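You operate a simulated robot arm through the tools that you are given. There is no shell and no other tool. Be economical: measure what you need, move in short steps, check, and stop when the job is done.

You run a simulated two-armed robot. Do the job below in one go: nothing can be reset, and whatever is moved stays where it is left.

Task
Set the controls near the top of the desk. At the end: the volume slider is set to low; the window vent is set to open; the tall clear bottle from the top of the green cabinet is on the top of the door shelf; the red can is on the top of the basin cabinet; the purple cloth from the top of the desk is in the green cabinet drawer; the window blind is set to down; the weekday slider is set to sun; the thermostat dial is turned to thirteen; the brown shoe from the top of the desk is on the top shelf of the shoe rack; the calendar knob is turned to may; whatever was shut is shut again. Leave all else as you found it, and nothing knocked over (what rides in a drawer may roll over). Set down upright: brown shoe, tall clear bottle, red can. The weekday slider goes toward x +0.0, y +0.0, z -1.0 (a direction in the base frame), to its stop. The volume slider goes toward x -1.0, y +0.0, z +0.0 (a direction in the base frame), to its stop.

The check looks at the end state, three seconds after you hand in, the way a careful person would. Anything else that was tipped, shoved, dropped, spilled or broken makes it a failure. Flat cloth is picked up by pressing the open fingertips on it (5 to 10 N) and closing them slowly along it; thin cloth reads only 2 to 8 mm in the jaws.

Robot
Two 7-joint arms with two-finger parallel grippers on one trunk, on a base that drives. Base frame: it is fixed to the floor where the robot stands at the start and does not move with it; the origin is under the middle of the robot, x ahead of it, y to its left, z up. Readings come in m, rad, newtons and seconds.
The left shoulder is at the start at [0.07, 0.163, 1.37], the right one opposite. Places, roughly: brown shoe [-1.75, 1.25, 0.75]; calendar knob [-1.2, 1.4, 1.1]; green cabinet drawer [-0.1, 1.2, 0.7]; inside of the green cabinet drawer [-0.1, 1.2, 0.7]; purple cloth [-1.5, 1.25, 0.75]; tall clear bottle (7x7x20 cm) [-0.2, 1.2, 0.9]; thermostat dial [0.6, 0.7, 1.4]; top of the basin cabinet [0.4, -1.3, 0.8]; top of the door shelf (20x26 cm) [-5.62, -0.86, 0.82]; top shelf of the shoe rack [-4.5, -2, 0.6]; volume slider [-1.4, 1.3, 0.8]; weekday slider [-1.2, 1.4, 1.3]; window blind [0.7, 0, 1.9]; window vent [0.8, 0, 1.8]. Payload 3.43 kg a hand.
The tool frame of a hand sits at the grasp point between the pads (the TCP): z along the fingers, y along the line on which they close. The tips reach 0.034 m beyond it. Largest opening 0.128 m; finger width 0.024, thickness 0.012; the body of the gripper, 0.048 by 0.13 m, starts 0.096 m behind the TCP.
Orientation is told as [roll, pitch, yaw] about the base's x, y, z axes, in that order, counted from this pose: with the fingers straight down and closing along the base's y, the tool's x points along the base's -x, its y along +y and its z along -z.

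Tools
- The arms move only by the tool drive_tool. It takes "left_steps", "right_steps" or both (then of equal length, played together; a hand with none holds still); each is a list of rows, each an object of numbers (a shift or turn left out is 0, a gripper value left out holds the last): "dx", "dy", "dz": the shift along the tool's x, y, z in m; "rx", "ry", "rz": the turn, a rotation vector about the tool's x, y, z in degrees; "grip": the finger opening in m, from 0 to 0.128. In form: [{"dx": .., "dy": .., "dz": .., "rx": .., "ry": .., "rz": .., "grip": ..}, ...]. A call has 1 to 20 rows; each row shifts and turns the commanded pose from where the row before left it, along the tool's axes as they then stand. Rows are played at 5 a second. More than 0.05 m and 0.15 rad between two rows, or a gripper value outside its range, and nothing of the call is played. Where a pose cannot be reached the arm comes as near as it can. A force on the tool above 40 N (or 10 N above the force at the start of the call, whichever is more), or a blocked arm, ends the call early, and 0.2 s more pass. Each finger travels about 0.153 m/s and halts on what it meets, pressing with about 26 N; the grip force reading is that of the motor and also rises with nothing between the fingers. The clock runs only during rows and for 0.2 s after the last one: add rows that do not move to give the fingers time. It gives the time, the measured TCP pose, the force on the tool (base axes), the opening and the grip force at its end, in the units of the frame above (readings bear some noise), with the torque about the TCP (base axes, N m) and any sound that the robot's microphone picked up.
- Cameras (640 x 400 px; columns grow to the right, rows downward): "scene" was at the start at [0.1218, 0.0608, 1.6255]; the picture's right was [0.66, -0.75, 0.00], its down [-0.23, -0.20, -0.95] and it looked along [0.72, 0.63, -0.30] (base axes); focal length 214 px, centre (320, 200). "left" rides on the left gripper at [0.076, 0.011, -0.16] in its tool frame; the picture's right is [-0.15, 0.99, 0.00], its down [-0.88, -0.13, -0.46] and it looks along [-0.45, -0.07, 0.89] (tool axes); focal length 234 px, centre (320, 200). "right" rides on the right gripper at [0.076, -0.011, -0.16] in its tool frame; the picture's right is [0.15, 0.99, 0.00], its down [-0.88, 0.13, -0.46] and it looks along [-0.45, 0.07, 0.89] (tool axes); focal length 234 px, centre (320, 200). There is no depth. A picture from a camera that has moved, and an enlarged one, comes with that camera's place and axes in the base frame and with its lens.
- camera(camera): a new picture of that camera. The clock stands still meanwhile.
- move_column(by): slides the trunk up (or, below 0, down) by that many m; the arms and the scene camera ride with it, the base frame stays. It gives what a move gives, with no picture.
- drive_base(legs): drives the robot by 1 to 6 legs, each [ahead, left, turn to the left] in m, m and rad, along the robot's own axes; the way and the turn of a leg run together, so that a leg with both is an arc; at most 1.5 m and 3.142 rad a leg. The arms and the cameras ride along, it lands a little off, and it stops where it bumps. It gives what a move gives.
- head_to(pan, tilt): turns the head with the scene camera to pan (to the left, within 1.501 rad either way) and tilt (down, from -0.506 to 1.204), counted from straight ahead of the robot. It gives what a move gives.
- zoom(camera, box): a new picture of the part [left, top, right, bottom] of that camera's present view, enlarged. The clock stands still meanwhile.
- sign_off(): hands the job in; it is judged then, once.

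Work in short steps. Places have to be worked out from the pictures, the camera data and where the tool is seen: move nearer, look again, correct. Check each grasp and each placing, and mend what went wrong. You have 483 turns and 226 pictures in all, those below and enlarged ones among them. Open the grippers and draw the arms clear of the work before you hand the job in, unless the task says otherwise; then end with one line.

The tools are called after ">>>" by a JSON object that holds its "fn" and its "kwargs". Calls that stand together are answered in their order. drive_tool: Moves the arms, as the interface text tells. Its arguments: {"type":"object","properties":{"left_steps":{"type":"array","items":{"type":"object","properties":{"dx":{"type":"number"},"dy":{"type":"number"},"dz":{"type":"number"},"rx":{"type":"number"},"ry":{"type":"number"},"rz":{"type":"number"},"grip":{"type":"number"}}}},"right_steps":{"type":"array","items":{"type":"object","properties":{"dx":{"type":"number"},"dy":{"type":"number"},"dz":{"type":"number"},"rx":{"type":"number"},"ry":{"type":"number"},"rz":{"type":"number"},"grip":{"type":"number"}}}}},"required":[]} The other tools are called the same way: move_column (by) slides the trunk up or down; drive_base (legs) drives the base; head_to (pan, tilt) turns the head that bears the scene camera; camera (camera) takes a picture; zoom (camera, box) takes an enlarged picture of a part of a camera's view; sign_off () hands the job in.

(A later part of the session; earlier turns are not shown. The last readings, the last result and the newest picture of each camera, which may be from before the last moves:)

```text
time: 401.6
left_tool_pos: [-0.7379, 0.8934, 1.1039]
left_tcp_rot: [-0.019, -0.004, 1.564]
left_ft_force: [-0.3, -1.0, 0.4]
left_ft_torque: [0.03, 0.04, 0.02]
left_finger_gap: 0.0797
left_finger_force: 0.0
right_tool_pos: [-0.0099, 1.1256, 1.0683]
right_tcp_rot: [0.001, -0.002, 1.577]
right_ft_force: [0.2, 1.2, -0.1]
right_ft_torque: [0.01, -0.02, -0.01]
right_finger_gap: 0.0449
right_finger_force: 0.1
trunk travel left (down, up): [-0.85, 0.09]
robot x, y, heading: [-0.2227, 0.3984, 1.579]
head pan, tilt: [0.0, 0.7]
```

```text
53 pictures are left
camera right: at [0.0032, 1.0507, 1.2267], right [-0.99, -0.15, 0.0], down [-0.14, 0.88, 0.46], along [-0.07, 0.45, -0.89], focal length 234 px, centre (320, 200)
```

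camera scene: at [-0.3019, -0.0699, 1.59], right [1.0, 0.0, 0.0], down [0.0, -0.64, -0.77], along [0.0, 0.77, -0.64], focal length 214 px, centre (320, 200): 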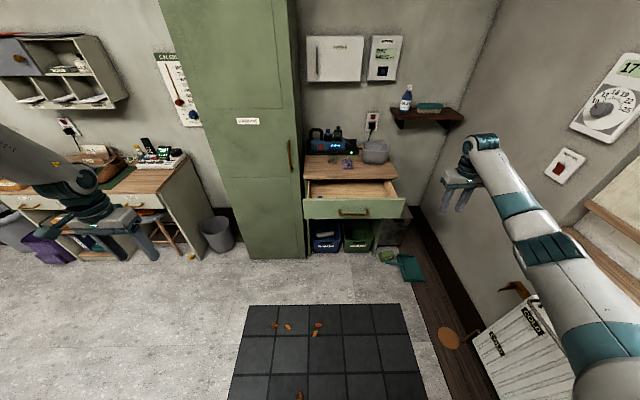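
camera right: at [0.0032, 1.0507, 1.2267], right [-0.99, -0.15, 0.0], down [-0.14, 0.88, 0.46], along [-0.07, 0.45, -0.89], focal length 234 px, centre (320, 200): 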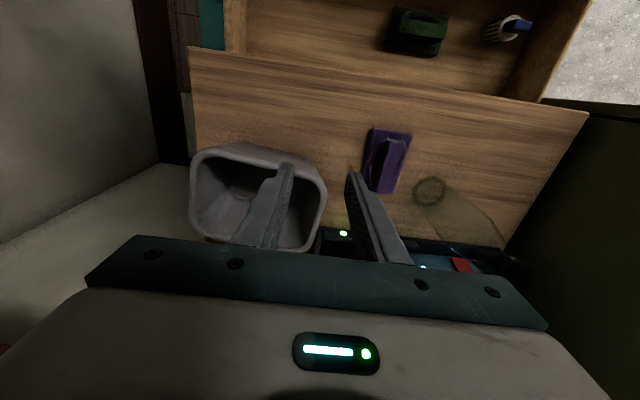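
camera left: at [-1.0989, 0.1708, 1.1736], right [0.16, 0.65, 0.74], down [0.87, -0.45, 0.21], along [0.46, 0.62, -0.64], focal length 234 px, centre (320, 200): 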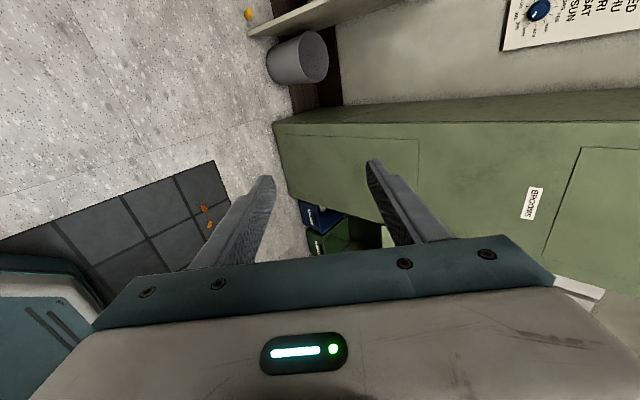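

Cloth ridge at about [-0.110, 1.14]. I grip slightly nearer the front (y 1.125) to stay clear of the bottle.

>>> {"fn": "drive_tool", "kwargs": {"right_steps": [{"dy": 0.045}, {"dy": 0.045}, {"dy": 0.011}, {"dz": 0.045}, {"dz": 0.045}, {"dz": 0.03}, {}]}}

>>> {"fn": "zoom", "kwargs": {"camera": "right", "box": [220, 90, 460, 240]}}

```text
time: 403.2
left_tool_pos: [-0.7378, 0.8922, 1.1042]
left_tcp_rot: [-0.018, 0.0, 1.563]
left_ft_force: [0.5, -0.2, 0.0]
left_ft_torque: [0.03, -0.03, -0.02]
left_finger_gap: 0.0798
left_finger_force: 0.0
right_tool_pos: [-0.1117, 1.1232, 0.9465]
right_tcp_rot: [0.002, -0.001, 1.577]
right_ft_force: [-0.4, -0.3, 0.3]
right_ft_torque: [-0.03, 0.01, 0.03]
right_finger_gap: 0.0452
right_finger_force: 0.0
trunk travel left (down, up): [-0.85, 0.09]
robot x, y, heading: [-0.2259, 0.4011, 1.578]
head pan, tilt: [0.0, 0.7]
```

```text
2.67 times, centred on (340, 165) of right
camera zoom: at [-0.098, 1.0484, 1.1055], right [-0.99, -0.15, 0.0], down [-0.14, 0.88, 0.46], along [-0.07, 0.45, -0.89], focal length 624 px, centre (267, 293)
```

zoom: 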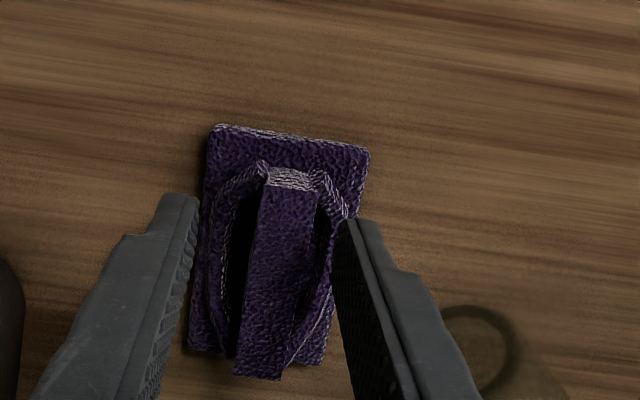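

Ridge centred. I descend to contact and close slowly.

>>> {"fn": "drive_tool", "kwargs": {"right_steps": [{"dz": 0.02}, {"dz": 0.012}, {"dz": 0.005}, {"dz": 0.004}, {}]}}

>>> {"fn": "drive_tool", "kwargs": {"right_steps": [{"grip": 0.038}, {"grip": 0.031}, {"grip": 0.025}, {"grip": 0.018}, {"grip": 0.01}, {"grip": 0.0}, {}, {}]}}

```text
time: 404.4
left_tool_pos: [-0.7376, 0.8926, 1.1037]
left_tcp_rot: [-0.019, 0.001, 1.564]
left_ft_force: [-0.3, 0.4, -0.4]
left_ft_torque: [0.02, 0.01, 0.0]
left_finger_gap: 0.08
left_finger_force: 0.1
right_tool_pos: [-0.1095, 1.1248, 0.9072]
right_tcp_rot: [0.002, -0.002, 1.578]
right_ft_force: [-0.3, 0.3, 0.6]
right_ft_torque: [0.01, -0.03, -0.01]
right_finger_gap: 0.0451
right_finger_force: 0.1
trunk travel left (down, up): [-0.85, 0.09]
robot x, y, heading: [-0.2203, 0.4021, 1.58]
head pan, tilt: [0.0, 0.7]
```

```text
time: 406.2
left_tool_pos: [-0.7369, 0.8939, 1.1026]
left_tcp_rot: [-0.019, -0.002, 1.565]
left_ft_force: [-0.5, 0.5, -0.4]
left_ft_torque: [-0.02, 0.0, 0.01]
left_finger_gap: 0.0803
left_finger_force: 0.2
right_tool_pos: [-0.1112, 1.1254, 0.9079]
right_tcp_rot: [0.002, -0.002, 1.577]
right_ft_force: [0.3, 1.3, 0.3]
right_ft_torque: [0.01, -0.05, 0.02]
right_finger_gap: 0.019
right_finger_force: 25.5
trunk travel left (down, up): [-0.85, 0.09]
robot x, y, heading: [-0.2263, 0.4005, 1.577]
head pan, tilt: [0.0, 0.7]
```

Gripped. I lift, move back over the open drawer, and look.

>>> {"fn": "drive_tool", "kwargs": {"right_steps": [{"dz": -0.03}, {"dz": -0.045}, {"dz": -0.045}, {"dx": 0.04}, {"dx": 0.04}, {"dx": 0.04}, {"dx": 0.04}, {"dx": 0.04}, {"dy": -0.04}, {}]}}

>>> {"fn": "camera", "kwargs": {"camera": "right"}}

>>> {"fn": "camera", "kwargs": {"camera": "scene"}}

```text
time: 408.4
left_tool_pos: [-0.7378, 0.8927, 1.1028]
left_tcp_rot: [-0.018, -0.002, 1.565]
left_ft_force: [-0.7, -0.3, -0.1]
left_ft_torque: [-0.01, -0.03, 0.0]
left_finger_gap: 0.0797
left_finger_force: 0.1
right_tool_pos: [-0.0665, 0.9264, 1.0262]
right_tcp_rot: [0.002, -0.001, 1.578]
right_ft_force: [0.1, -0.5, -0.4]
right_ft_torque: [0.0, -0.01, 0.03]
right_finger_gap: 0.0189
right_finger_force: 25.4
trunk travel left (down, up): [-0.85, 0.09]
robot x, y, heading: [-0.2281, 0.4011, 1.575]
head pan, tilt: [0.0, 0.7]
```

```text
51 pictures are left
camera right: at [-0.0545, 0.8514, 1.1848], right [-0.99, -0.15, 0.0], down [-0.14, 0.88, 0.46], along [-0.07, 0.45, -0.89], focal length 234 px, centre (320, 200)
```

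right: 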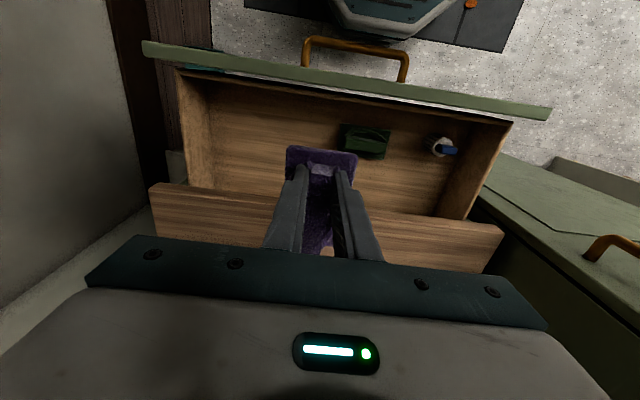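

```text
50 pictures are left
camera scene: at [-0.2249, 0.5366, 1.59], right [1.0, 0.01, 0.0], down [0.0, -0.64, -0.76], along [0.0, 0.76, -0.64], focal length 214 px, centre (320, 200)
```

scene: 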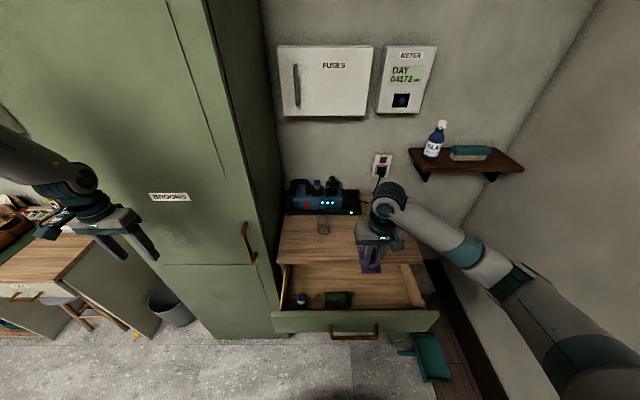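

The drawer interior below is free right of the green item. I shift slightly and lower the cloth into the drawer.

>>> {"fn": "drive_tool", "kwargs": {"right_steps": [{"dy": -0.03, "dx": 0.02}, {"dz": 0.045}, {"dz": 0.045}, {"dz": 0.045}, {"dz": 0.045}, {"dz": 0.03}, {"dz": 0.02}, {}]}}

```text
time: 410.2
left_tool_pos: [-0.7375, 0.893, 1.1033]
left_tcp_rot: [-0.02, -0.003, 1.563]
left_ft_force: [0.3, 0.7, -0.4]
left_ft_torque: [-0.03, 0.04, 0.01]
left_finger_gap: 0.0802
left_finger_force: 0.1
right_tool_pos: [-0.0405, 0.9071, 0.7968]
right_tcp_rot: [0.002, -0.003, 1.579]
right_ft_force: [0.6, -0.1, -0.3]
right_ft_torque: [-0.01, -0.01, 0.0]
right_finger_gap: 0.019
right_finger_force: 26.2
trunk travel left (down, up): [-0.85, 0.09]
robot x, y, heading: [-0.2252, 0.4012, 1.574]
head pan, tilt: [0.0, 0.7]
```

>>> {"fn": "drive_tool", "kwargs": {"right_steps": [{"dz": 0.015}, {"dz": 0.012}, {"dz": 0.01}, {"dz": 0.01}, {"dz": 0.008}, {"dz": 0.008}, {}]}}

>>> {"fn": "camera", "kwargs": {"camera": "right"}}

```text
time: 411.4
left_tool_pos: [-0.7379, 0.8911, 1.1049]
left_tcp_rot: [-0.02, -0.003, 1.564]
left_ft_force: [-0.1, 1.2, 0.7]
left_ft_torque: [-0.04, -0.03, -0.03]
left_finger_gap: 0.08
left_finger_force: 0.1
right_tool_pos: [-0.0386, 0.9117, 0.7502]
right_tcp_rot: [0.006, -0.017, 1.576]
right_ft_force: [0.7, -1.8, 23.6]
right_ft_torque: [-0.64, -0.26, 0.05]
right_finger_gap: 0.019
right_finger_force: 26.0
trunk travel left (down, up): [-0.85, 0.09]
robot x, y, heading: [-0.2241, 0.3977, 1.58]
head pan, tilt: [0.0, 0.7]
stopped in row 5 (right hand): the force on the tool passed its limit (the readings are from after the stop); the commanded pose is now the measured one
```

```text
49 pictures are left
camera right: at [-0.0259, 0.8345, 0.9076], right [-0.99, -0.15, 0.0], down [-0.13, 0.87, 0.47], along [-0.07, 0.46, -0.88], focal length 234 px, centre (320, 200)
```

right: 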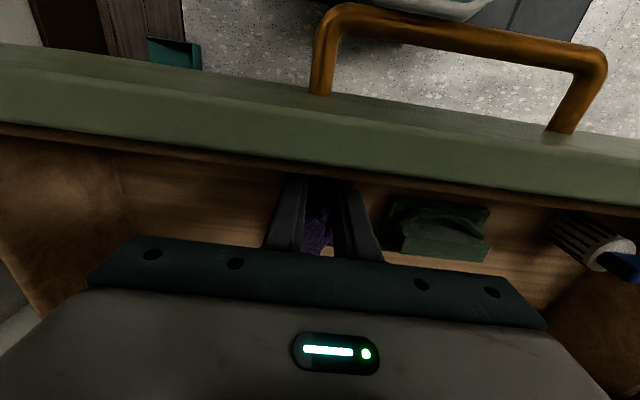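

The cloth rests on the drawer floor. I open and rise straight up.

>>> {"fn": "drive_tool", "kwargs": {"right_steps": [{"grip": 0.03}, {"grip": 0.04}, {}, {"dz": -0.03}, {"dz": -0.045}, {"dz": -0.045}, {"dz": -0.045}, {"dz": -0.045}, {"dz": -0.045}, {}]}}

>>> {"fn": "camera", "kwargs": {"camera": "right"}}

```text
time: 413.6
left_tool_pos: [-0.7373, 0.8922, 1.1034]
left_tcp_rot: [-0.02, -0.001, 1.563]
left_ft_force: [0.0, -0.6, -0.6]
left_ft_torque: [-0.02, 0.02, 0.02]
left_finger_gap: 0.0798
left_finger_force: 0.1
right_tool_pos: [-0.0398, 0.9106, 1.0019]
right_tcp_rot: [0.003, -0.011, 1.576]
right_ft_force: [0.8, 0.3, 0.4]
right_ft_torque: [-0.02, 0.0, 0.03]
right_finger_gap: 0.0402
right_finger_force: 0.0
trunk travel left (down, up): [-0.85, 0.09]
robot x, y, heading: [-0.2244, 0.3999, 1.577]
head pan, tilt: [0.0, 0.7]
```

```text
48 pictures are left
camera right: at [-0.0251, 0.8331, 1.1589], right [-0.99, -0.15, 0.0], down [-0.13, 0.87, 0.47], along [-0.07, 0.46, -0.88], focal length 234 px, centre (320, 200)
```

right: 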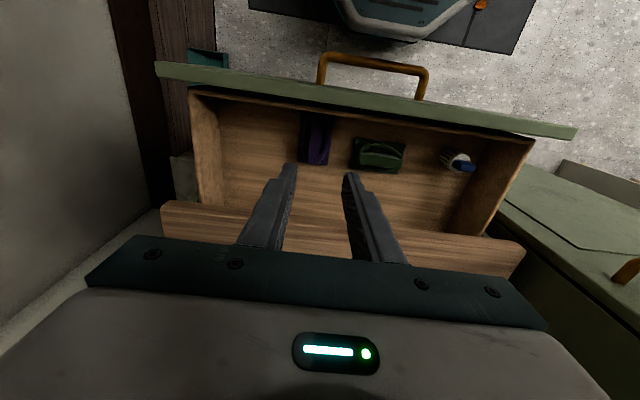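

The cloth is in the drawer. Now I close it: back off, point the closed right hand forward, lower the trunk, and push the drawer front beside the handle.

>>> {"fn": "drive_base", "kwargs": {"legs": [[-0.38, 0, 0]]}}

>>> {"fn": "drive_tool", "kwargs": {"right_steps": [{"dx": -0.045, "grip": 0.0}, {"dx": -0.04}, {"dy": -0.045}, {"dy": -0.045}, {"ry": -8.2}, {"ry": -8.2}, {"ry": -8.2}, {"ry": -8.2}, {"ry": -8.2}, {"ry": -8.2}, {"ry": -8.2}, {"ry": -8.2}, {"ry": -8.2}, {"ry": -8.2}, {"ry": -8}, {}]}}

>>> {"fn": "move_column", "kwargs": {"by": -0.25}}

>>> {"fn": "camera", "kwargs": {"camera": "scene"}}

```text
time: 416.0
left_tool_pos: [-0.7372, 0.5128, 1.103]
left_tcp_rot: [-0.019, -0.002, 1.568]
left_ft_force: [-0.2, 0.2, 0.3]
left_ft_torque: [0.02, 0.01, -0.02]
left_finger_gap: 0.0798
left_finger_force: 0.0
right_tool_pos: [-0.038, 0.5353, 0.9993]
right_tcp_rot: [0.005, -0.011, 1.583]
right_ft_force: [-0.6, -0.7, 0.6]
right_ft_torque: [-0.02, -0.02, -0.02]
right_finger_gap: 0.0396
right_finger_force: 0.1
trunk travel left (down, up): [-0.85, 0.09]
robot x, y, heading: [-0.2237, 0.024, 1.588]
head pan, tilt: [0.0, 0.7]
```

```text
time: 419.4
left_tool_pos: [-0.7365, 0.5112, 1.1035]
left_tcp_rot: [-0.017, -0.002, 1.571]
left_ft_force: [0.8, 1.2, -0.7]
left_ft_torque: [0.03, 0.03, -0.01]
left_finger_gap: 0.0799
left_finger_force: 0.1
right_tool_pos: [0.0508, 0.6198, 1.0001]
right_tcp_rot: [2.831, -1.557, -1.249]
right_ft_force: [0.3, -0.2, 1.1]
right_ft_torque: [0.02, 0.0, -0.01]
right_finger_gap: 0.0
right_finger_force: 25.7
trunk travel left (down, up): [-0.85, 0.09]
robot x, y, heading: [-0.2258, 0.0232, 1.586]
head pan, tilt: [0.0, 0.7]
```

```text
time: 422.0
left_tool_pos: [-0.7369, 0.5116, 0.8528]
left_tcp_rot: [-0.02, -0.001, 1.571]
left_ft_force: [0.3, 0.3, -0.4]
left_ft_torque: [-0.02, 0.0, 0.0]
left_finger_gap: 0.0802
left_finger_force: 0.1
right_tool_pos: [0.0507, 0.6199, 0.751]
right_tcp_rot: [2.779, -1.559, -1.192]
right_ft_force: [0.7, 0.5, 0.4]
right_ft_torque: [0.03, 0.0, 0.05]
right_finger_gap: 0.0001
right_finger_force: 25.9
trunk travel left (down, up): [-0.6, 0.34]
robot x, y, heading: [-0.2198, 0.0256, 1.587]
head pan, tilt: [0.0, 0.7]
```

```text
47 pictures are left
camera scene: at [-0.2216, 0.1587, 1.3401], right [1.0, 0.01, 0.0], down [0.01, -0.64, -0.76], along [-0.01, 0.76, -0.64], focal length 214 px, centre (320, 200)
```

scene: 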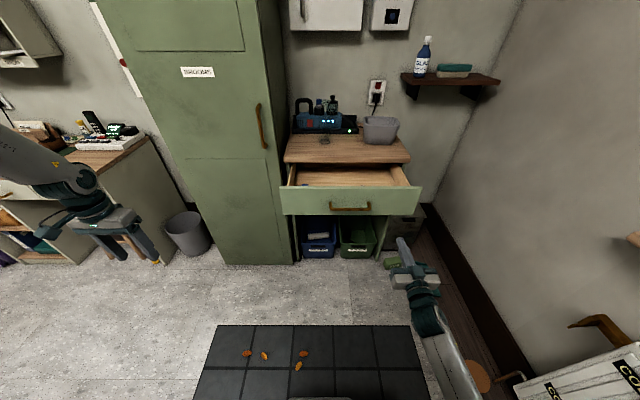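

Aligned. I push the drawer by driving forward.

>>> {"fn": "drive_base", "kwargs": {"legs": [[0.34, 0, -0.012]]}}

>>> {"fn": "drive_tool", "kwargs": {"right_steps": [{"dz": 0.01}, {"dz": 0.01}, {"dz": 0.01}, {"dz": 0.01}, {"dz": 0.01}, {"dz": 0.01}, {}]}}

>>> {"fn": "camera", "kwargs": {"camera": "scene"}}

```text
time: 424.1
left_tool_pos: [-0.7322, 0.8536, 0.8526]
left_tcp_rot: [-0.019, -0.003, 1.557]
left_ft_force: [0.0, 0.4, -0.5]
left_ft_torque: [-0.05, -0.01, 0.0]
left_finger_gap: 0.08
left_finger_force: 0.1
right_tool_pos: [0.0569, 0.949, 0.7506]
right_tcp_rot: [2.765, -1.559, -1.197]
right_ft_force: [0.2, 0.9, -0.1]
right_ft_torque: [0.03, 0.03, 0.0]
right_finger_gap: 0.0
right_finger_force: 25.7
trunk travel left (down, up): [-0.6, 0.34]
robot x, y, heading: [-0.2234, 0.358, 1.566]
head pan, tilt: [0.0, 0.7]
```

```text
time: 425.8
left_tool_pos: [-0.7322, 0.8496, 0.8551]
left_tcp_rot: [-0.021, -0.005, 1.555]
left_ft_force: [0.1, 0.8, -0.4]
left_ft_torque: [0.02, 0.02, 0.0]
left_finger_gap: 0.08
left_finger_force: 0.1
right_tool_pos: [0.0573, 1.0058, 0.7529]
right_tcp_rot: [2.73, -1.56, -1.163]
right_ft_force: [-1.9, -32.5, -4.1]
right_ft_torque: [-0.5, -0.09, 0.23]
right_finger_gap: 0.0002
right_finger_force: 26.2
trunk travel left (down, up): [-0.6, 0.34]
robot x, y, heading: [-0.2204, 0.3566, 1.571]
head pan, tilt: [0.0, 0.7]
```

```text
46 pictures are left
camera scene: at [-0.2215, 0.488, 1.3403], right [1.0, 0.0, 0.0], down [0.0, -0.64, -0.77], along [0.0, 0.77, -0.64], focal length 214 px, centre (320, 200)
```

scene: 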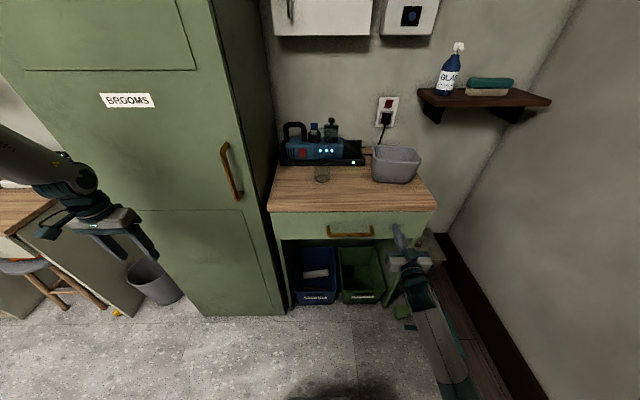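

The drawer is shut. Now the bottle: I back off, raise the trunk and turn the right hand down again.

>>> {"fn": "drive_base", "kwargs": {"legs": [[-0.35, 0, 0]]}}

>>> {"fn": "move_column", "kwargs": {"by": 0.25}}

>>> {"fn": "drive_tool", "kwargs": {"right_steps": [{"ry": 8.2}, {"ry": 8.2}, {"ry": 8.2}, {"ry": 8.2}, {"ry": 8.2}, {"ry": 8.2}, {"ry": 8.2}, {"ry": 8.2}, {"ry": 8.2}, {"ry": 8.2}, {"ry": 7.5}, {"dz": -0.04, "grip": 0.1}, {"dz": -0.04}, {"dz": -0.04}, {"dz": -0.03}, {}]}}

>>> {"fn": "camera", "kwargs": {"camera": "scene"}}

```text
time: 428.0
left_tool_pos: [-0.7346, 0.5013, 0.8544]
left_tcp_rot: [-0.018, -0.003, 1.556]
left_ft_force: [0.1, -0.1, -0.5]
left_ft_torque: [0.03, -0.02, -0.02]
left_finger_gap: 0.08
left_finger_force: 0.1
right_tool_pos: [0.0568, 0.6603, 0.753]
right_tcp_rot: [2.8, -1.559, -1.229]
right_ft_force: [0.0, -0.4, 0.0]
right_ft_torque: [-0.03, 0.0, 0.0]
right_finger_gap: 0.0
right_finger_force: 25.5
trunk travel left (down, up): [-0.6, 0.34]
robot x, y, heading: [-0.2202, 0.0106, 1.571]
head pan, tilt: [0.0, 0.7]
```

```text
time: 430.6
left_tool_pos: [-0.7325, 0.5007, 1.1039]
left_tcp_rot: [-0.019, -0.002, 1.556]
left_ft_force: [0.0, -0.2, -0.5]
left_ft_torque: [-0.01, -0.02, 0.03]
left_finger_gap: 0.0801
left_finger_force: 0.1
right_tool_pos: [0.0571, 0.6596, 1.0017]
right_tcp_rot: [2.781, -1.561, -1.208]
right_ft_force: [-0.3, 0.2, -0.6]
right_ft_torque: [-0.03, 0.01, 0.0]
right_finger_gap: 0.0003
right_finger_force: 26.3
trunk travel left (down, up): [-0.85, 0.09]
robot x, y, heading: [-0.223, 0.0088, 1.569]
head pan, tilt: [0.0, 0.7]
```

```text
time: 434.0
left_tool_pos: [-0.7322, 0.5018, 1.1034]
left_tcp_rot: [-0.018, -0.002, 1.557]
left_ft_force: [0.6, 0.1, 0.1]
left_ft_torque: [0.0, -0.02, -0.01]
left_finger_gap: 0.08
left_finger_force: 0.1
right_tool_pos: [0.0575, 0.6548, 1.1523]
right_tcp_rot: [0.003, -0.021, 1.57]
right_ft_force: [0.7, 1.5, 0.3]
right_ft_torque: [0.02, 0.02, -0.03]
right_finger_gap: 0.0999
right_finger_force: 0.0
trunk travel left (down, up): [-0.85, 0.09]
robot x, y, heading: [-0.2246, 0.0076, 1.573]
head pan, tilt: [0.0, 0.7]
```

```text
45 pictures are left
camera scene: at [-0.2217, 0.1422, 1.59], right [1.0, 0.0, 0.0], down [0.0, -0.64, -0.76], along [0.0, 0.76, -0.64], focal length 214 px, centre (320, 200)
```

scene: 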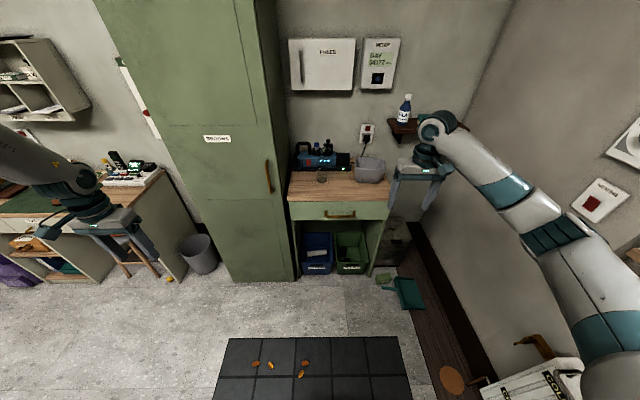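

Posture is good. I draw the left hand back, move the right hand inward, and drive up to the cabinet for the bottle.

>>> {"fn": "drive_tool", "kwargs": {"left_steps": [{"dx": 0.04}, {"dx": 0.04}, {"dx": 0.02}, {}, {}, {}], "right_steps": [{"dy": 0.04, "dz": -0.02, "ry": -1.2}, {"dy": 0.045}, {"dy": 0.045}, {"dy": 0.045}, {"dy": 0.03}, {}]}}

>>> {"fn": "drive_base", "kwargs": {"legs": [[0.44, 0.04, 0]]}}

>>> {"fn": "camera", "kwargs": {"camera": "right"}}

>>> {"fn": "zoom", "kwargs": {"camera": "scene", "box": [240, 150, 420, 300]}}

```text
time: 435.4
left_tool_pos: [-0.7335, 0.4019, 1.1053]
left_tcp_rot: [-0.017, -0.002, 1.557]
left_ft_force: [0.3, 0.7, -0.3]
left_ft_torque: [0.0, 0.0, 0.0]
left_finger_gap: 0.0798
left_finger_force: 0.1
right_tool_pos: [-0.1487, 0.6572, 1.1741]
right_tcp_rot: [0.007, -0.039, 1.57]
right_ft_force: [0.0, -0.3, -0.6]
right_ft_torque: [0.0, 0.03, -0.01]
right_finger_gap: 0.0997
right_finger_force: 0.0
trunk travel left (down, up): [-0.85, 0.09]
robot x, y, heading: [-0.2182, 0.0054, 1.575]
head pan, tilt: [0.0, 0.7]
```

```text
time: 438.1
left_tool_pos: [-0.7765, 0.8413, 1.1031]
left_tcp_rot: [-0.019, -0.002, 1.56]
left_ft_force: [0.5, -0.1, 0.6]
left_ft_torque: [-0.04, -0.01, -0.02]
left_finger_gap: 0.08
left_finger_force: 0.0
right_tool_pos: [-0.1916, 1.0979, 1.1746]
right_tcp_rot: [0.002, -0.042, 1.571]
right_ft_force: [0.3, -0.5, 0.5]
right_ft_torque: [-0.02, -0.02, -0.01]
right_finger_gap: 0.1001
right_finger_force: 0.0
trunk travel left (down, up): [-0.85, 0.09]
robot x, y, heading: [-0.2673, 0.448, 1.575]
head pan, tilt: [0.0, 0.7]
```

```text
44 pictures are left
camera right: at [-0.1788, 1.0164, 1.3306], right [-0.99, -0.15, 0.0], down [-0.13, 0.86, 0.49], along [-0.07, 0.49, -0.87], focal length 234 px, centre (320, 200)
```

right: 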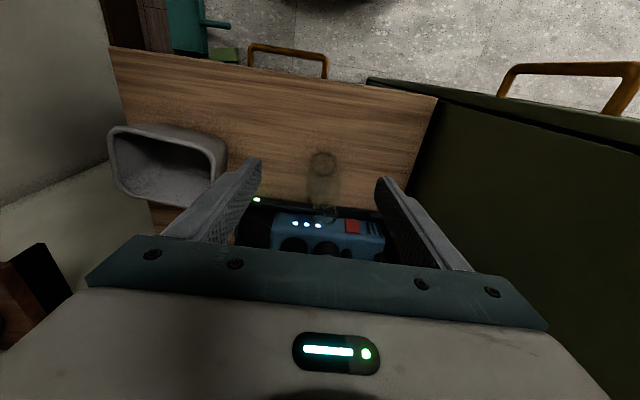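

```text
2.67 times, centred on (330, 225) of scene
camera zoom: at [-0.2629, 0.5826, 1.5902], right [1.0, 0.0, 0.0], down [0.0, -0.64, -0.77], along [0.0, 0.77, -0.64], focal length 572 px, centre (293, 133)
```

zoom: 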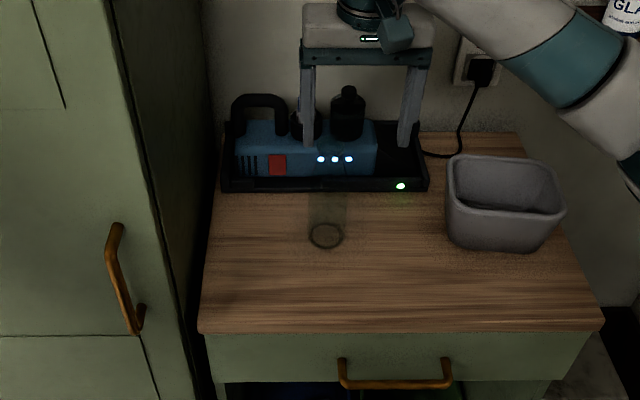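

Bottle confirmed at [-0.207, 1.186], top z≈1.07. I align above it, then descend with open fingers.

>>> {"fn": "drive_tool", "kwargs": {"right_steps": [{"ry": 2.4, "dy": 0.0155}, {"dx": -0.044}, {"dx": -0.044}, {}]}}

>>> {"fn": "camera", "kwargs": {"camera": "right"}}

```text
time: 439.1
left_tool_pos: [-0.776, 0.8425, 1.1044]
left_tcp_rot: [-0.018, -0.003, 1.56]
left_ft_force: [0.0, -0.1, 0.1]
left_ft_torque: [-0.02, 0.01, 0.02]
left_finger_gap: 0.0801
left_finger_force: 0.0
right_tool_pos: [-0.2077, 1.1869, 1.1749]
right_tcp_rot: [0.004, 0.0, 1.575]
right_ft_force: [0.0, 0.3, -1.2]
right_ft_torque: [0.04, 0.0, 0.03]
right_finger_gap: 0.1003
right_finger_force: 0.0
trunk travel left (down, up): [-0.85, 0.09]
robot x, y, heading: [-0.2669, 0.4524, 1.576]
head pan, tilt: [0.0, 0.7]
```

```text
42 pictures are left
camera right: at [-0.1946, 1.1123, 1.334], right [-0.99, -0.15, 0.0], down [-0.13, 0.88, 0.46], along [-0.07, 0.45, -0.89], focal length 234 px, centre (320, 200)
```

right: 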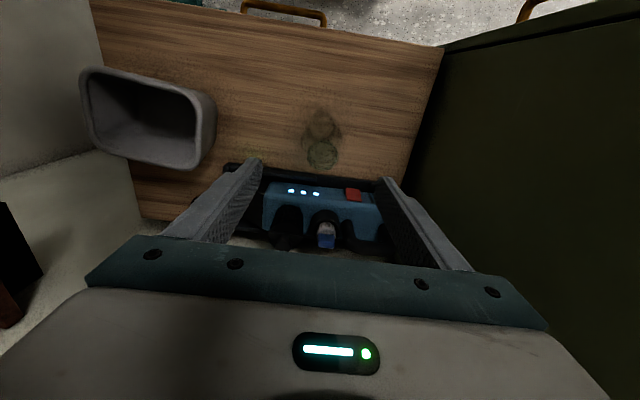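

Aligned within a few mm. I descend to TCP 0.985 and close gently.

>>> {"fn": "drive_tool", "kwargs": {"right_steps": [{"dx": -0.003, "dy": 0.003}, {"dz": 0.045}, {"dz": 0.045}, {"dz": 0.045}, {"dz": 0.03}, {"dz": 0.022}, {}]}}

>>> {"fn": "zoom", "kwargs": {"camera": "right", "box": [220, 80, 420, 230]}}

```text
time: 440.7
left_tool_pos: [-0.7764, 0.8428, 1.1032]
left_tcp_rot: [-0.019, -0.002, 1.559]
left_ft_force: [-0.5, -0.3, -0.1]
left_ft_torque: [-0.03, 0.02, -0.02]
left_finger_gap: 0.0796
left_finger_force: 0.1
right_tool_pos: [-0.2123, 1.1894, 0.9866]
right_tcp_rot: [0.004, 0.001, 1.572]
right_ft_force: [0.2, -0.1, 0.4]
right_ft_torque: [-0.01, 0.0, -0.01]
right_finger_gap: 0.0997
right_finger_force: 0.0
trunk travel left (down, up): [-0.85, 0.09]
robot x, y, heading: [-0.2619, 0.4494, 1.57]
head pan, tilt: [0.0, 0.7]
```

```text
2.67 times, centred on (320, 155) of right
camera zoom: at [-0.1985, 1.1145, 1.146], right [-0.99, -0.15, 0.0], down [-0.13, 0.88, 0.46], along [-0.07, 0.45, -0.89], focal length 624 px, centre (320, 320)
```

zoom: 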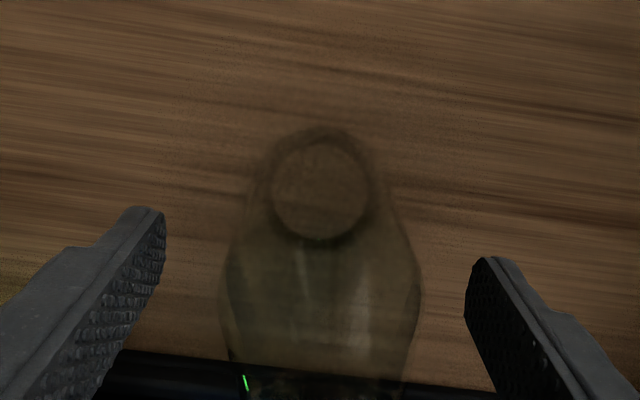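

The bottle is centred between the fingers. I close.

>>> {"fn": "drive_tool", "kwargs": {"right_steps": [{"grip": 0.085}, {"grip": 0.075}, {"grip": 0.068}, {"grip": 0.06}, {"grip": 0.052}, {"grip": 0.05}, {}, {}]}}

```text
time: 442.5
left_tool_pos: [-0.7765, 0.8422, 1.1015]
left_tcp_rot: [-0.019, -0.002, 1.56]
left_ft_force: [0.6, 0.8, 0.1]
left_ft_torque: [0.01, -0.04, 0.04]
left_finger_gap: 0.0799
left_finger_force: 0.0
right_tool_pos: [-0.2114, 1.1889, 0.9873]
right_tcp_rot: [0.003, 0.001, 1.573]
right_ft_force: [0.2, 1.1, 0.4]
right_ft_torque: [0.05, -0.06, 0.01]
right_finger_gap: 0.0611
right_finger_force: 25.6
trunk travel left (down, up): [-0.85, 0.09]
robot x, y, heading: [-0.2634, 0.4483, 1.573]
head pan, tilt: [0.0, 0.7]
```

Held at 61 mm (TCP ≈0.12 above its base). I lift, back off, and check.

>>> {"fn": "drive_tool", "kwargs": {"right_steps": [{"dz": -0.03}, {"dz": -0.045}, {"dz": -0.045}, {"dz": -0.045}, {}]}}

>>> {"fn": "drive_base", "kwargs": {"legs": [[-0.45, 0, 0]]}}

>>> {"fn": "camera", "kwargs": {"camera": "scene"}}

```text
time: 443.7
left_tool_pos: [-0.7762, 0.8444, 1.1032]
left_tcp_rot: [-0.02, -0.003, 1.559]
left_ft_force: [-0.5, 0.1, 1.4]
left_ft_torque: [0.04, -0.01, -0.01]
left_finger_gap: 0.0798
left_finger_force: 0.0
right_tool_pos: [-0.2111, 1.1891, 1.1535]
right_tcp_rot: [0.003, 0.001, 1.572]
right_ft_force: [-0.4, 0.1, -1.9]
right_ft_torque: [0.0, -0.03, 0.02]
right_finger_gap: 0.061
right_finger_force: 26.3
trunk travel left (down, up): [-0.85, 0.09]
robot x, y, heading: [-0.2638, 0.4443, 1.573]
head pan, tilt: [0.0, 0.7]
```

```text
time: 446.4
left_tool_pos: [-0.7747, 0.3957, 1.1021]
left_tcp_rot: [-0.02, -0.001, 1.555]
left_ft_force: [0.1, -0.7, 0.0]
left_ft_torque: [0.02, -0.02, 0.02]
left_finger_gap: 0.0797
left_finger_force: 0.0
right_tool_pos: [-0.2074, 0.7395, 1.1515]
right_tcp_rot: [0.002, 0.003, 1.569]
right_ft_force: [0.9, 0.6, -1.7]
right_ft_torque: [-0.02, -0.02, 0.0]
right_finger_gap: 0.0611
right_finger_force: 26.2
trunk travel left (down, up): [-0.85, 0.09]
robot x, y, heading: [-0.2628, -0.0024, 1.571]
head pan, tilt: [0.0, 0.7]
```

```text
40 pictures are left
camera scene: at [-0.2623, 0.1349, 1.5897], right [1.0, 0.0, 0.0], down [0.0, -0.65, -0.76], along [0.0, 0.76, -0.65], focal length 214 px, centre (320, 200)
```

scene: 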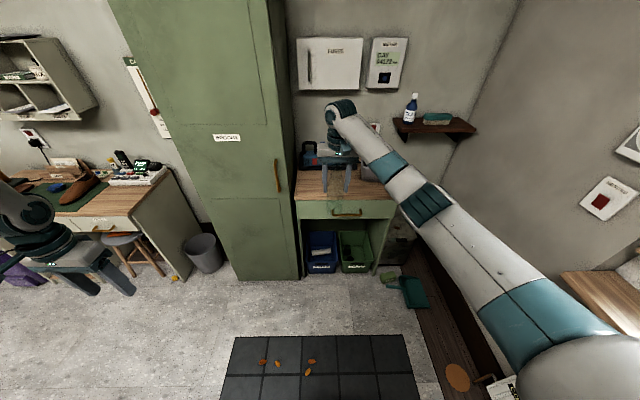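

Bottle held securely. I deliver it first: turn to face -x and look down the room.

>>> {"fn": "drive_base", "kwargs": {"legs": [[0, 0, 1.571], [0.8, 0, 0]]}}

>>> {"fn": "head_to", "kwargs": {"pan": 0.0, "tilt": 0.3}}

>>> {"fn": "camera", "kwargs": {"camera": "scene"}}

```text
time: 454.5
left_tool_pos: [-1.4521, -0.512, 1.1043]
left_tcp_rot: [-0.02, -0.003, 3.124]
left_ft_force: [0.8, -0.4, -0.6]
left_ft_torque: [-0.01, 0.01, -0.04]
left_finger_gap: 0.0801
left_finger_force: 0.0
right_tool_pos: [-1.795, 0.0544, 1.1531]
right_tcp_rot: [0.003, 0.002, 3.138]
right_ft_force: [-0.2, 0.2, -1.8]
right_ft_torque: [0.02, -0.03, -0.02]
right_finger_gap: 0.0607
right_finger_force: 26.3
trunk travel left (down, up): [-0.85, 0.09]
robot x, y, heading: [-1.0599, -0.0067, 3.144]
head pan, tilt: [0.0, 0.7]
```

```text
time: 455.4
left_tool_pos: [-1.4537, -0.5119, 1.1021]
left_tcp_rot: [-0.019, -0.003, 3.125]
left_ft_force: [-0.2, 1.0, 0.2]
left_ft_torque: [-0.01, 0.01, 0.0]
left_finger_gap: 0.0801
left_finger_force: 0.1
right_tool_pos: [-1.7951, 0.056, 1.1523]
right_tcp_rot: [0.005, 0.001, 3.139]
right_ft_force: [0.0, -0.7, -2.7]
right_ft_torque: [0.03, -0.02, 0.02]
right_finger_gap: 0.0614
right_finger_force: 26.4
trunk travel left (down, up): [-0.85, 0.09]
robot x, y, heading: [-1.0598, -0.0033, 3.138]
head pan, tilt: [0.0, 0.3]
```

```text
39 pictures are left
camera scene: at [-1.2001, -0.0034, 1.6259], right [0.0, 1.0, 0.0], down [0.3, 0.0, -0.95], along [-0.95, 0.0, -0.3], focal length 214 px, centre (320, 200)
```

scene: 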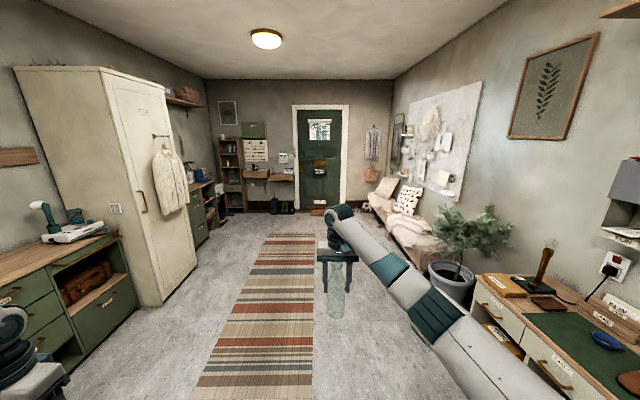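

The door shelf should be the small one left of the door (px ≈280). I drive closer and zoom.

>>> {"fn": "drive_base", "kwargs": {"legs": [[1.4, 0.1, 0], [1.2, 0.3, 0]]}}

>>> {"fn": "camera", "kwargs": {"camera": "scene"}}

```text
time: 468.3
left_tool_pos: [-4.0382, -0.9598, 1.1039]
left_tcp_rot: [-0.019, -0.001, -3.13]
left_ft_force: [0.0, -0.3, 0.1]
left_ft_torque: [0.02, 0.02, 0.02]
left_finger_gap: 0.0798
left_finger_force: 0.0
right_tool_pos: [-4.3964, -0.4024, 1.1533]
right_tcp_rot: [0.003, 0.0, -3.116]
right_ft_force: [0.5, -1.0, -1.4]
right_ft_torque: [-0.01, 0.0, 0.03]
right_finger_gap: 0.0611
right_finger_force: 26.5
trunk travel left (down, up): [-0.85, 0.09]
robot x, y, heading: [-3.655, -0.4381, -3.115]
head pan, tilt: [0.0, 0.3]
```

```text
38 pictures are left
camera scene: at [-3.799, -0.4428, 1.6261], right [-0.03, 1.0, 0.0], down [0.3, 0.01, -0.96], along [-0.95, -0.02, -0.3], focal length 214 px, centre (320, 200)
```

scene: 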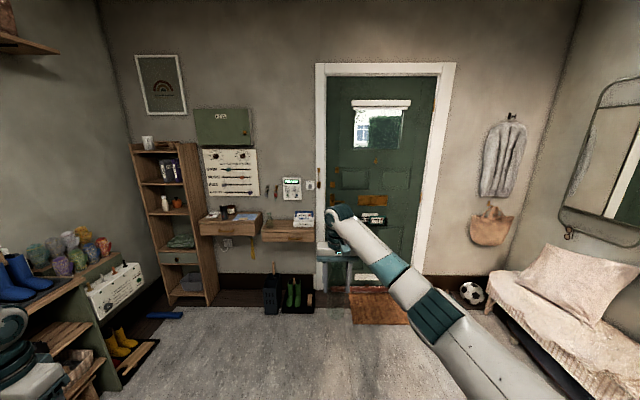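

>>> {"fn": "zoom", "kwargs": {"camera": "scene", "box": [190, 160, 340, 270]}}

>>> {"fn": "zoom", "kwargs": {"camera": "scene", "box": [0, 210, 160, 400]}}

```text
3.64 times, centred on (265, 215) of scene
camera zoom: at [-3.799, -0.4428, 1.6261], right [-0.03, 1.0, 0.0], down [0.3, 0.01, -0.96], along [-0.95, -0.02, -0.3], focal length 780 px, centre (520, 146)
```

zoom: 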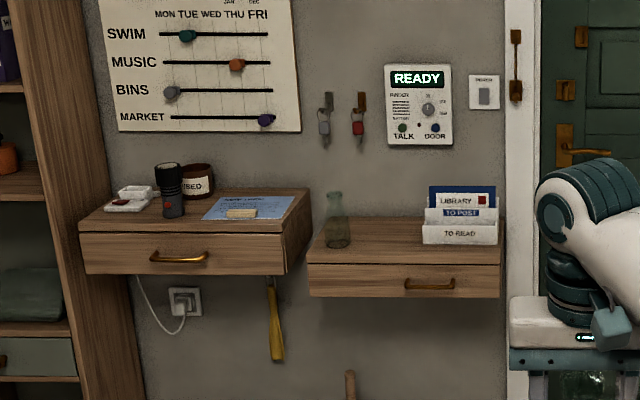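

```text
2.11 times, centred on (80, 305) of scene
camera zoom: at [-3.799, -0.4428, 1.6261], right [-0.03, 1.0, 0.0], down [0.3, 0.01, -0.96], along [-0.95, -0.02, -0.3], focal length 452 px, centre (825, -21)
```

zoom: 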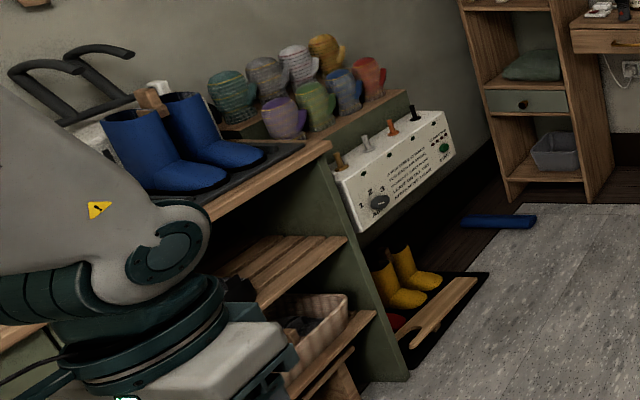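

The right shelf has a bottle at its left and a mail stack at its right; the free gap is at about y -0.81. I drive nearer and look.

>>> {"fn": "drive_base", "kwargs": {"legs": [[0.85, 0.37, -0.027]]}}

>>> {"fn": "head_to", "kwargs": {"pan": 0.0, "tilt": 0.55}}

>>> {"fn": "camera", "kwargs": {"camera": "scene"}}

>>> {"fn": "camera", "kwargs": {"camera": "right"}}

```text
time: 473.1
left_tool_pos: [-4.8841, -1.348, 1.1025]
left_tcp_rot: [-0.019, -0.001, -3.139]
left_ft_force: [0.1, 0.4, -0.4]
left_ft_torque: [0.01, 0.0, 0.0]
left_finger_gap: 0.0801
left_finger_force: 0.1
right_tool_pos: [-5.2374, -0.7883, 1.1534]
right_tcp_rot: [0.004, 0.003, -3.129]
right_ft_force: [-0.4, -0.3, -2.7]
right_ft_torque: [0.02, -0.04, -0.06]
right_finger_gap: 0.0612
right_finger_force: 26.0
trunk travel left (down, up): [-0.85, 0.09]
robot x, y, heading: [-4.5001, -0.8338, -3.13]
head pan, tilt: [0.0, 0.3]
```

```text
time: 473.9
left_tool_pos: [-4.8863, -1.3492, 1.1031]
left_tcp_rot: [-0.019, -0.002, -3.14]
left_ft_force: [1.3, -0.2, 0.6]
left_ft_torque: [0.03, -0.01, -0.01]
left_finger_gap: 0.0799
left_finger_force: 0.1
right_tool_pos: [-5.2385, -0.7878, 1.1522]
right_tcp_rot: [0.005, 0.001, -3.127]
right_ft_force: [1.2, -0.4, -3.2]
right_ft_torque: [0.0, -0.03, -0.04]
right_finger_gap: 0.0611
right_finger_force: 26.4
trunk travel left (down, up): [-0.85, 0.09]
robot x, y, heading: [-4.4989, -0.832, -3.128]
head pan, tilt: [0.0, 0.55]
```

```text
35 pictures are left
camera scene: at [-4.638, -0.8352, 1.6031], right [-0.01, 1.0, 0.0], down [0.52, 0.01, -0.85], along [-0.85, -0.01, -0.52], focal length 214 px, centre (320, 200)
```

scene: 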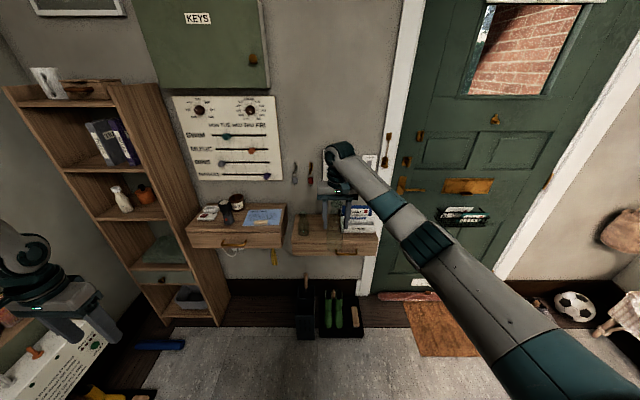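

```text
34 pictures are left
camera right: at [-5.1624, -0.7742, 1.3118], right [0.16, -0.99, 0.0], down [-0.88, -0.14, 0.45], along [-0.45, -0.08, -0.89], focal length 234 px, centre (320, 200)
```

right: 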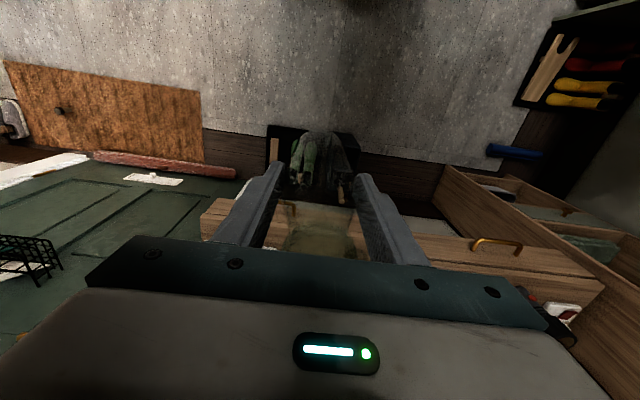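

I zoom on the shelf to fix its coordinates.

>>> {"fn": "zoom", "kwargs": {"camera": "scene", "box": [270, 180, 400, 265]}}

```text
4.71 times, centred on (335, 222) of scene
camera zoom: at [-4.638, -0.8352, 1.6031], right [-0.01, 1.0, 0.0], down [0.52, 0.01, -0.85], along [-0.85, -0.01, -0.52], focal length 1009 px, centre (249, 94)
```

zoom: 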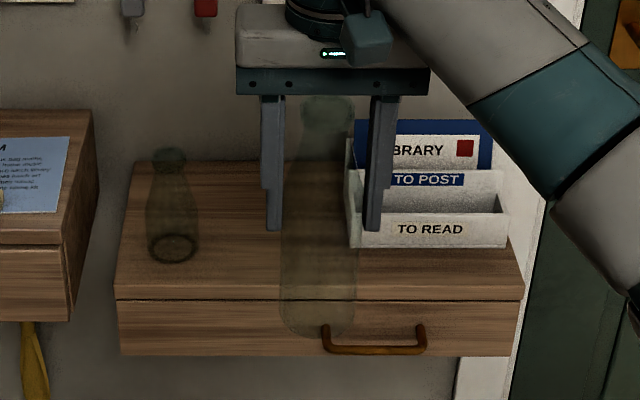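

Shelf top ≈0.79, free spot at [-5.60, -0.82] between the bottle and the mail stack. I drive up and align.

>>> {"fn": "drive_base", "kwargs": {"legs": [[0.28, 0.02, -0.013]]}}

>>> {"fn": "zoom", "kwargs": {"camera": "scene", "box": [250, 190, 400, 310]}}

```text
time: 475.9
left_tool_pos: [-5.1668, -1.3669, 1.1047]
left_tcp_rot: [-0.019, -0.003, 3.135]
left_ft_force: [0.2, 0.3, -0.1]
left_ft_torque: [0.02, 0.03, 0.02]
left_finger_gap: 0.0801
left_finger_force: 0.1
right_tool_pos: [-5.513, -0.8026, 1.1545]
right_tcp_rot: [0.004, 0.0, -3.138]
right_ft_force: [0.2, 0.0, -1.8]
right_ft_torque: [0.0, 0.02, 0.01]
right_finger_gap: 0.0609
right_finger_force: 25.5
trunk travel left (down, up): [-0.85, 0.09]
robot x, y, heading: [-4.7777, -0.853, -3.14]
head pan, tilt: [0.0, 0.55]
```

```text
3.33 times, centred on (325, 250) of scene
camera zoom: at [-4.9127, -0.8558, 1.6033], right [0.0, 1.0, 0.0], down [0.52, 0.0, -0.85], along [-0.85, 0.0, -0.52], focal length 715 px, centre (303, 33)
```

zoom: 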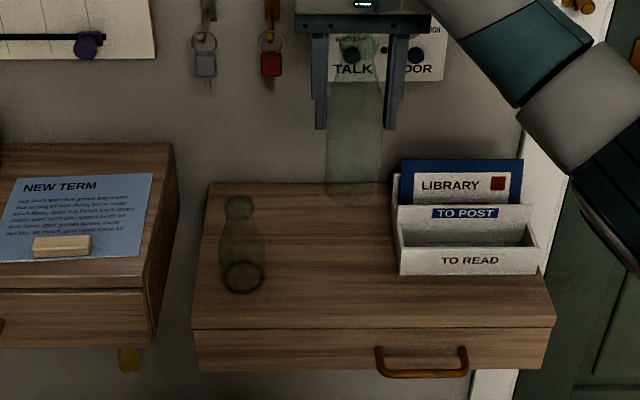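

Refined: top z≈0.815; target [-5.61, -0.815]. I move over it and lower to just above.

>>> {"fn": "drive_tool", "kwargs": {"right_steps": [{"dx": -0.045, "dy": 0.006}, {"dx": -0.045, "dy": 0.006}, {"dx": -0.007}, {"dz": 0.045}, {"dz": 0.045}, {"dz": 0.045}, {"dz": 0.03}, {}]}}

>>> {"fn": "zoom", "kwargs": {"camera": "scene", "box": [250, 190, 400, 310]}}

```text
time: 477.7
left_tool_pos: [-5.1661, -1.3684, 1.1033]
left_tcp_rot: [-0.021, -0.002, 3.133]
left_ft_force: [-0.4, -0.1, -0.2]
left_ft_torque: [0.02, 0.0, 0.02]
left_finger_gap: 0.0802
left_finger_force: 0.3
right_tool_pos: [-5.5741, -0.803, 0.9886]
right_tcp_rot: [0.005, -0.001, -3.137]
right_ft_force: [1.0, -0.7, -2.1]
right_ft_torque: [-0.01, -0.03, -0.01]
right_finger_gap: 0.061
right_finger_force: 25.4
right hand out of reach, approached as far as the arm can: row 2, 3, 6, 7
trunk travel left (down, up): [-0.85, 0.09]
robot x, y, heading: [-4.778, -0.8549, -3.137]
head pan, tilt: [0.0, 0.55]
```

```text
3.33 times, centred on (325, 250) of scene
camera zoom: at [-4.9136, -0.858, 1.6032], right [0.0, 1.0, 0.0], down [0.52, 0.0, -0.85], along [-0.85, 0.0, -0.52], focal length 715 px, centre (303, 33)
```

zoom: 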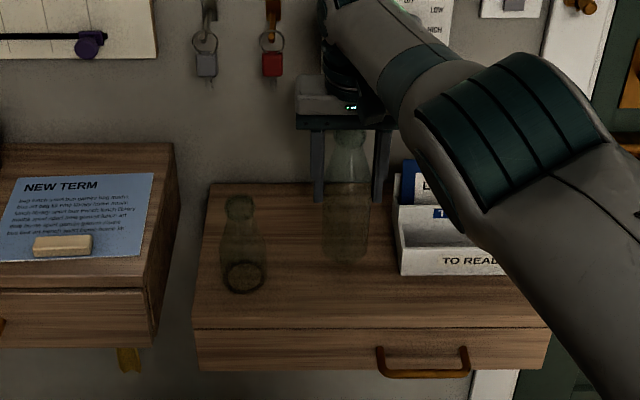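

The arm is at its stretch limit, but this spot [-5.574, -0.803] is free and on the shelf. I lower with the trunk instead, to avoid stretching.

>>> {"fn": "move_column", "kwargs": {"by": -0.04}}

>>> {"fn": "zoom", "kwargs": {"camera": "scene", "box": [250, 190, 400, 310]}}

```text
time: 478.5
left_tool_pos: [-5.167, -1.3666, 1.0641]
left_tcp_rot: [-0.021, 0.0, 3.131]
left_ft_force: [0.7, 0.8, -0.7]
left_ft_torque: [-0.01, 0.0, -0.02]
left_finger_gap: 0.08
left_finger_force: 0.2
right_tool_pos: [-5.5754, -0.8022, 0.9482]
right_tcp_rot: [0.005, 0.0, -3.139]
right_ft_force: [1.5, -0.6, 4.3]
right_ft_torque: [0.01, -0.1, -0.04]
right_finger_gap: 0.061
right_finger_force: 26.6
trunk travel left (down, up): [-0.81, 0.13]
robot x, y, heading: [-4.7802, -0.8548, -3.144]
head pan, tilt: [0.0, 0.55]
```

```text
3.33 times, centred on (325, 250) of scene
camera zoom: at [-4.9136, -0.8556, 1.5633], right [0.0, 1.0, 0.0], down [0.52, 0.0, -0.85], along [-0.85, 0.0, -0.52], focal length 715 px, centre (303, 33)
```

zoom: 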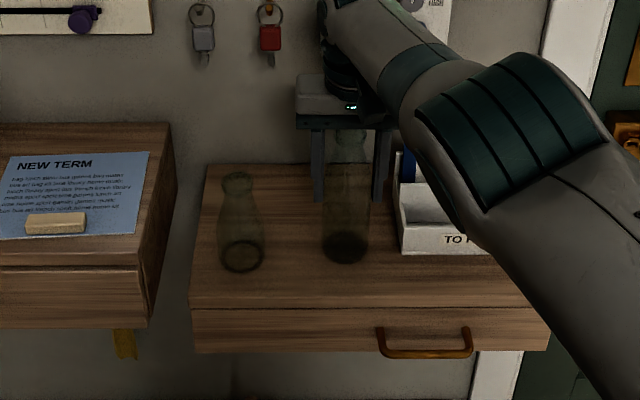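

Light contact (about +6 N). I release, raise the trunk, and back away.

>>> {"fn": "drive_tool", "kwargs": {"right_steps": [{"grip": 0.07}, {"grip": 0.08}, {"grip": 0.084}, {}]}}

>>> {"fn": "move_column", "kwargs": {"by": 0.13}}

>>> {"fn": "drive_base", "kwargs": {"legs": [[-0.5, 0, 0]]}}

>>> {"fn": "camera", "kwargs": {"camera": "scene"}}

```text
time: 479.5
left_tool_pos: [-5.1675, -1.367, 1.0642]
left_tcp_rot: [-0.02, -0.003, 3.134]
left_ft_force: [-0.7, -0.1, -0.2]
left_ft_torque: [0.03, 0.0, 0.0]
left_finger_gap: 0.0799
left_finger_force: 0.0
right_tool_pos: [-5.5749, -0.8025, 0.9464]
right_tcp_rot: [0.002, 0.002, -3.137]
right_ft_force: [0.2, 0.1, -0.1]
right_ft_torque: [-0.01, -0.01, -0.01]
right_finger_gap: 0.0841
right_finger_force: 0.1
trunk travel left (down, up): [-0.81, 0.13]
robot x, y, heading: [-4.7793, -0.8566, -3.138]
head pan, tilt: [0.0, 0.55]
```

```text
time: 481.1
left_tool_pos: [-5.167, -1.3669, 1.1935]
left_tcp_rot: [-0.02, -0.002, 3.134]
left_ft_force: [0.7, -0.4, -0.4]
left_ft_torque: [-0.01, 0.03, 0.0]
left_finger_gap: 0.0799
left_finger_force: 0.0
right_tool_pos: [-5.5761, -0.801, 1.0765]
right_tcp_rot: [0.003, 0.003, -3.14]
right_ft_force: [-0.5, 0.7, 0.8]
right_ft_torque: [-0.02, -0.01, 0.04]
right_finger_gap: 0.084
right_finger_force: 0.0
trunk travel left (down, up): [-0.94, 0.0]
robot x, y, heading: [-4.7759, -0.8526, -3.137]
head pan, tilt: [0.0, 0.55]
```

```text
time: 484.0
left_tool_pos: [-4.6722, -1.3662, 1.193]
left_tcp_rot: [-0.02, 0.0, 3.143]
left_ft_force: [-0.1, -0.1, 0.4]
left_ft_torque: [0.01, -0.05, 0.0]
left_finger_gap: 0.0798
left_finger_force: 0.0
right_tool_pos: [-5.0857, -0.8052, 1.075]
right_tcp_rot: [0.005, 0.003, -3.129]
right_ft_force: [0.4, -0.7, -0.3]
right_ft_torque: [-0.02, 0.01, -0.01]
right_finger_gap: 0.0842
right_finger_force: 0.0
trunk travel left (down, up): [-0.94, 0.0]
robot x, y, heading: [-4.2827, -0.8511, -3.131]
head pan, tilt: [0.0, 0.55]
```

```text
29 pictures are left
camera scene: at [-4.4247, -0.8533, 1.6929], right [-0.01, 1.0, 0.0], down [0.52, 0.01, -0.85], along [-0.85, -0.01, -0.52], focal length 214 px, centre (320, 200)
```

scene: 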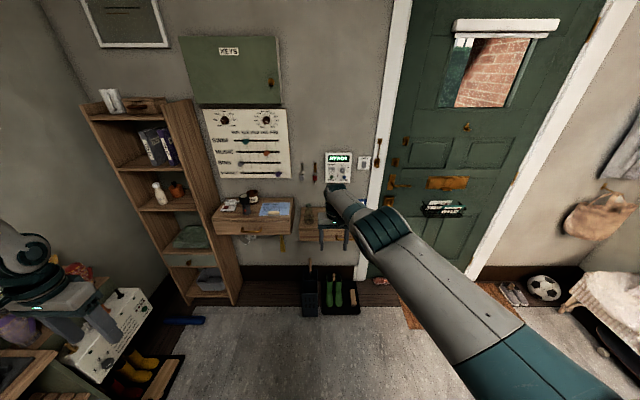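

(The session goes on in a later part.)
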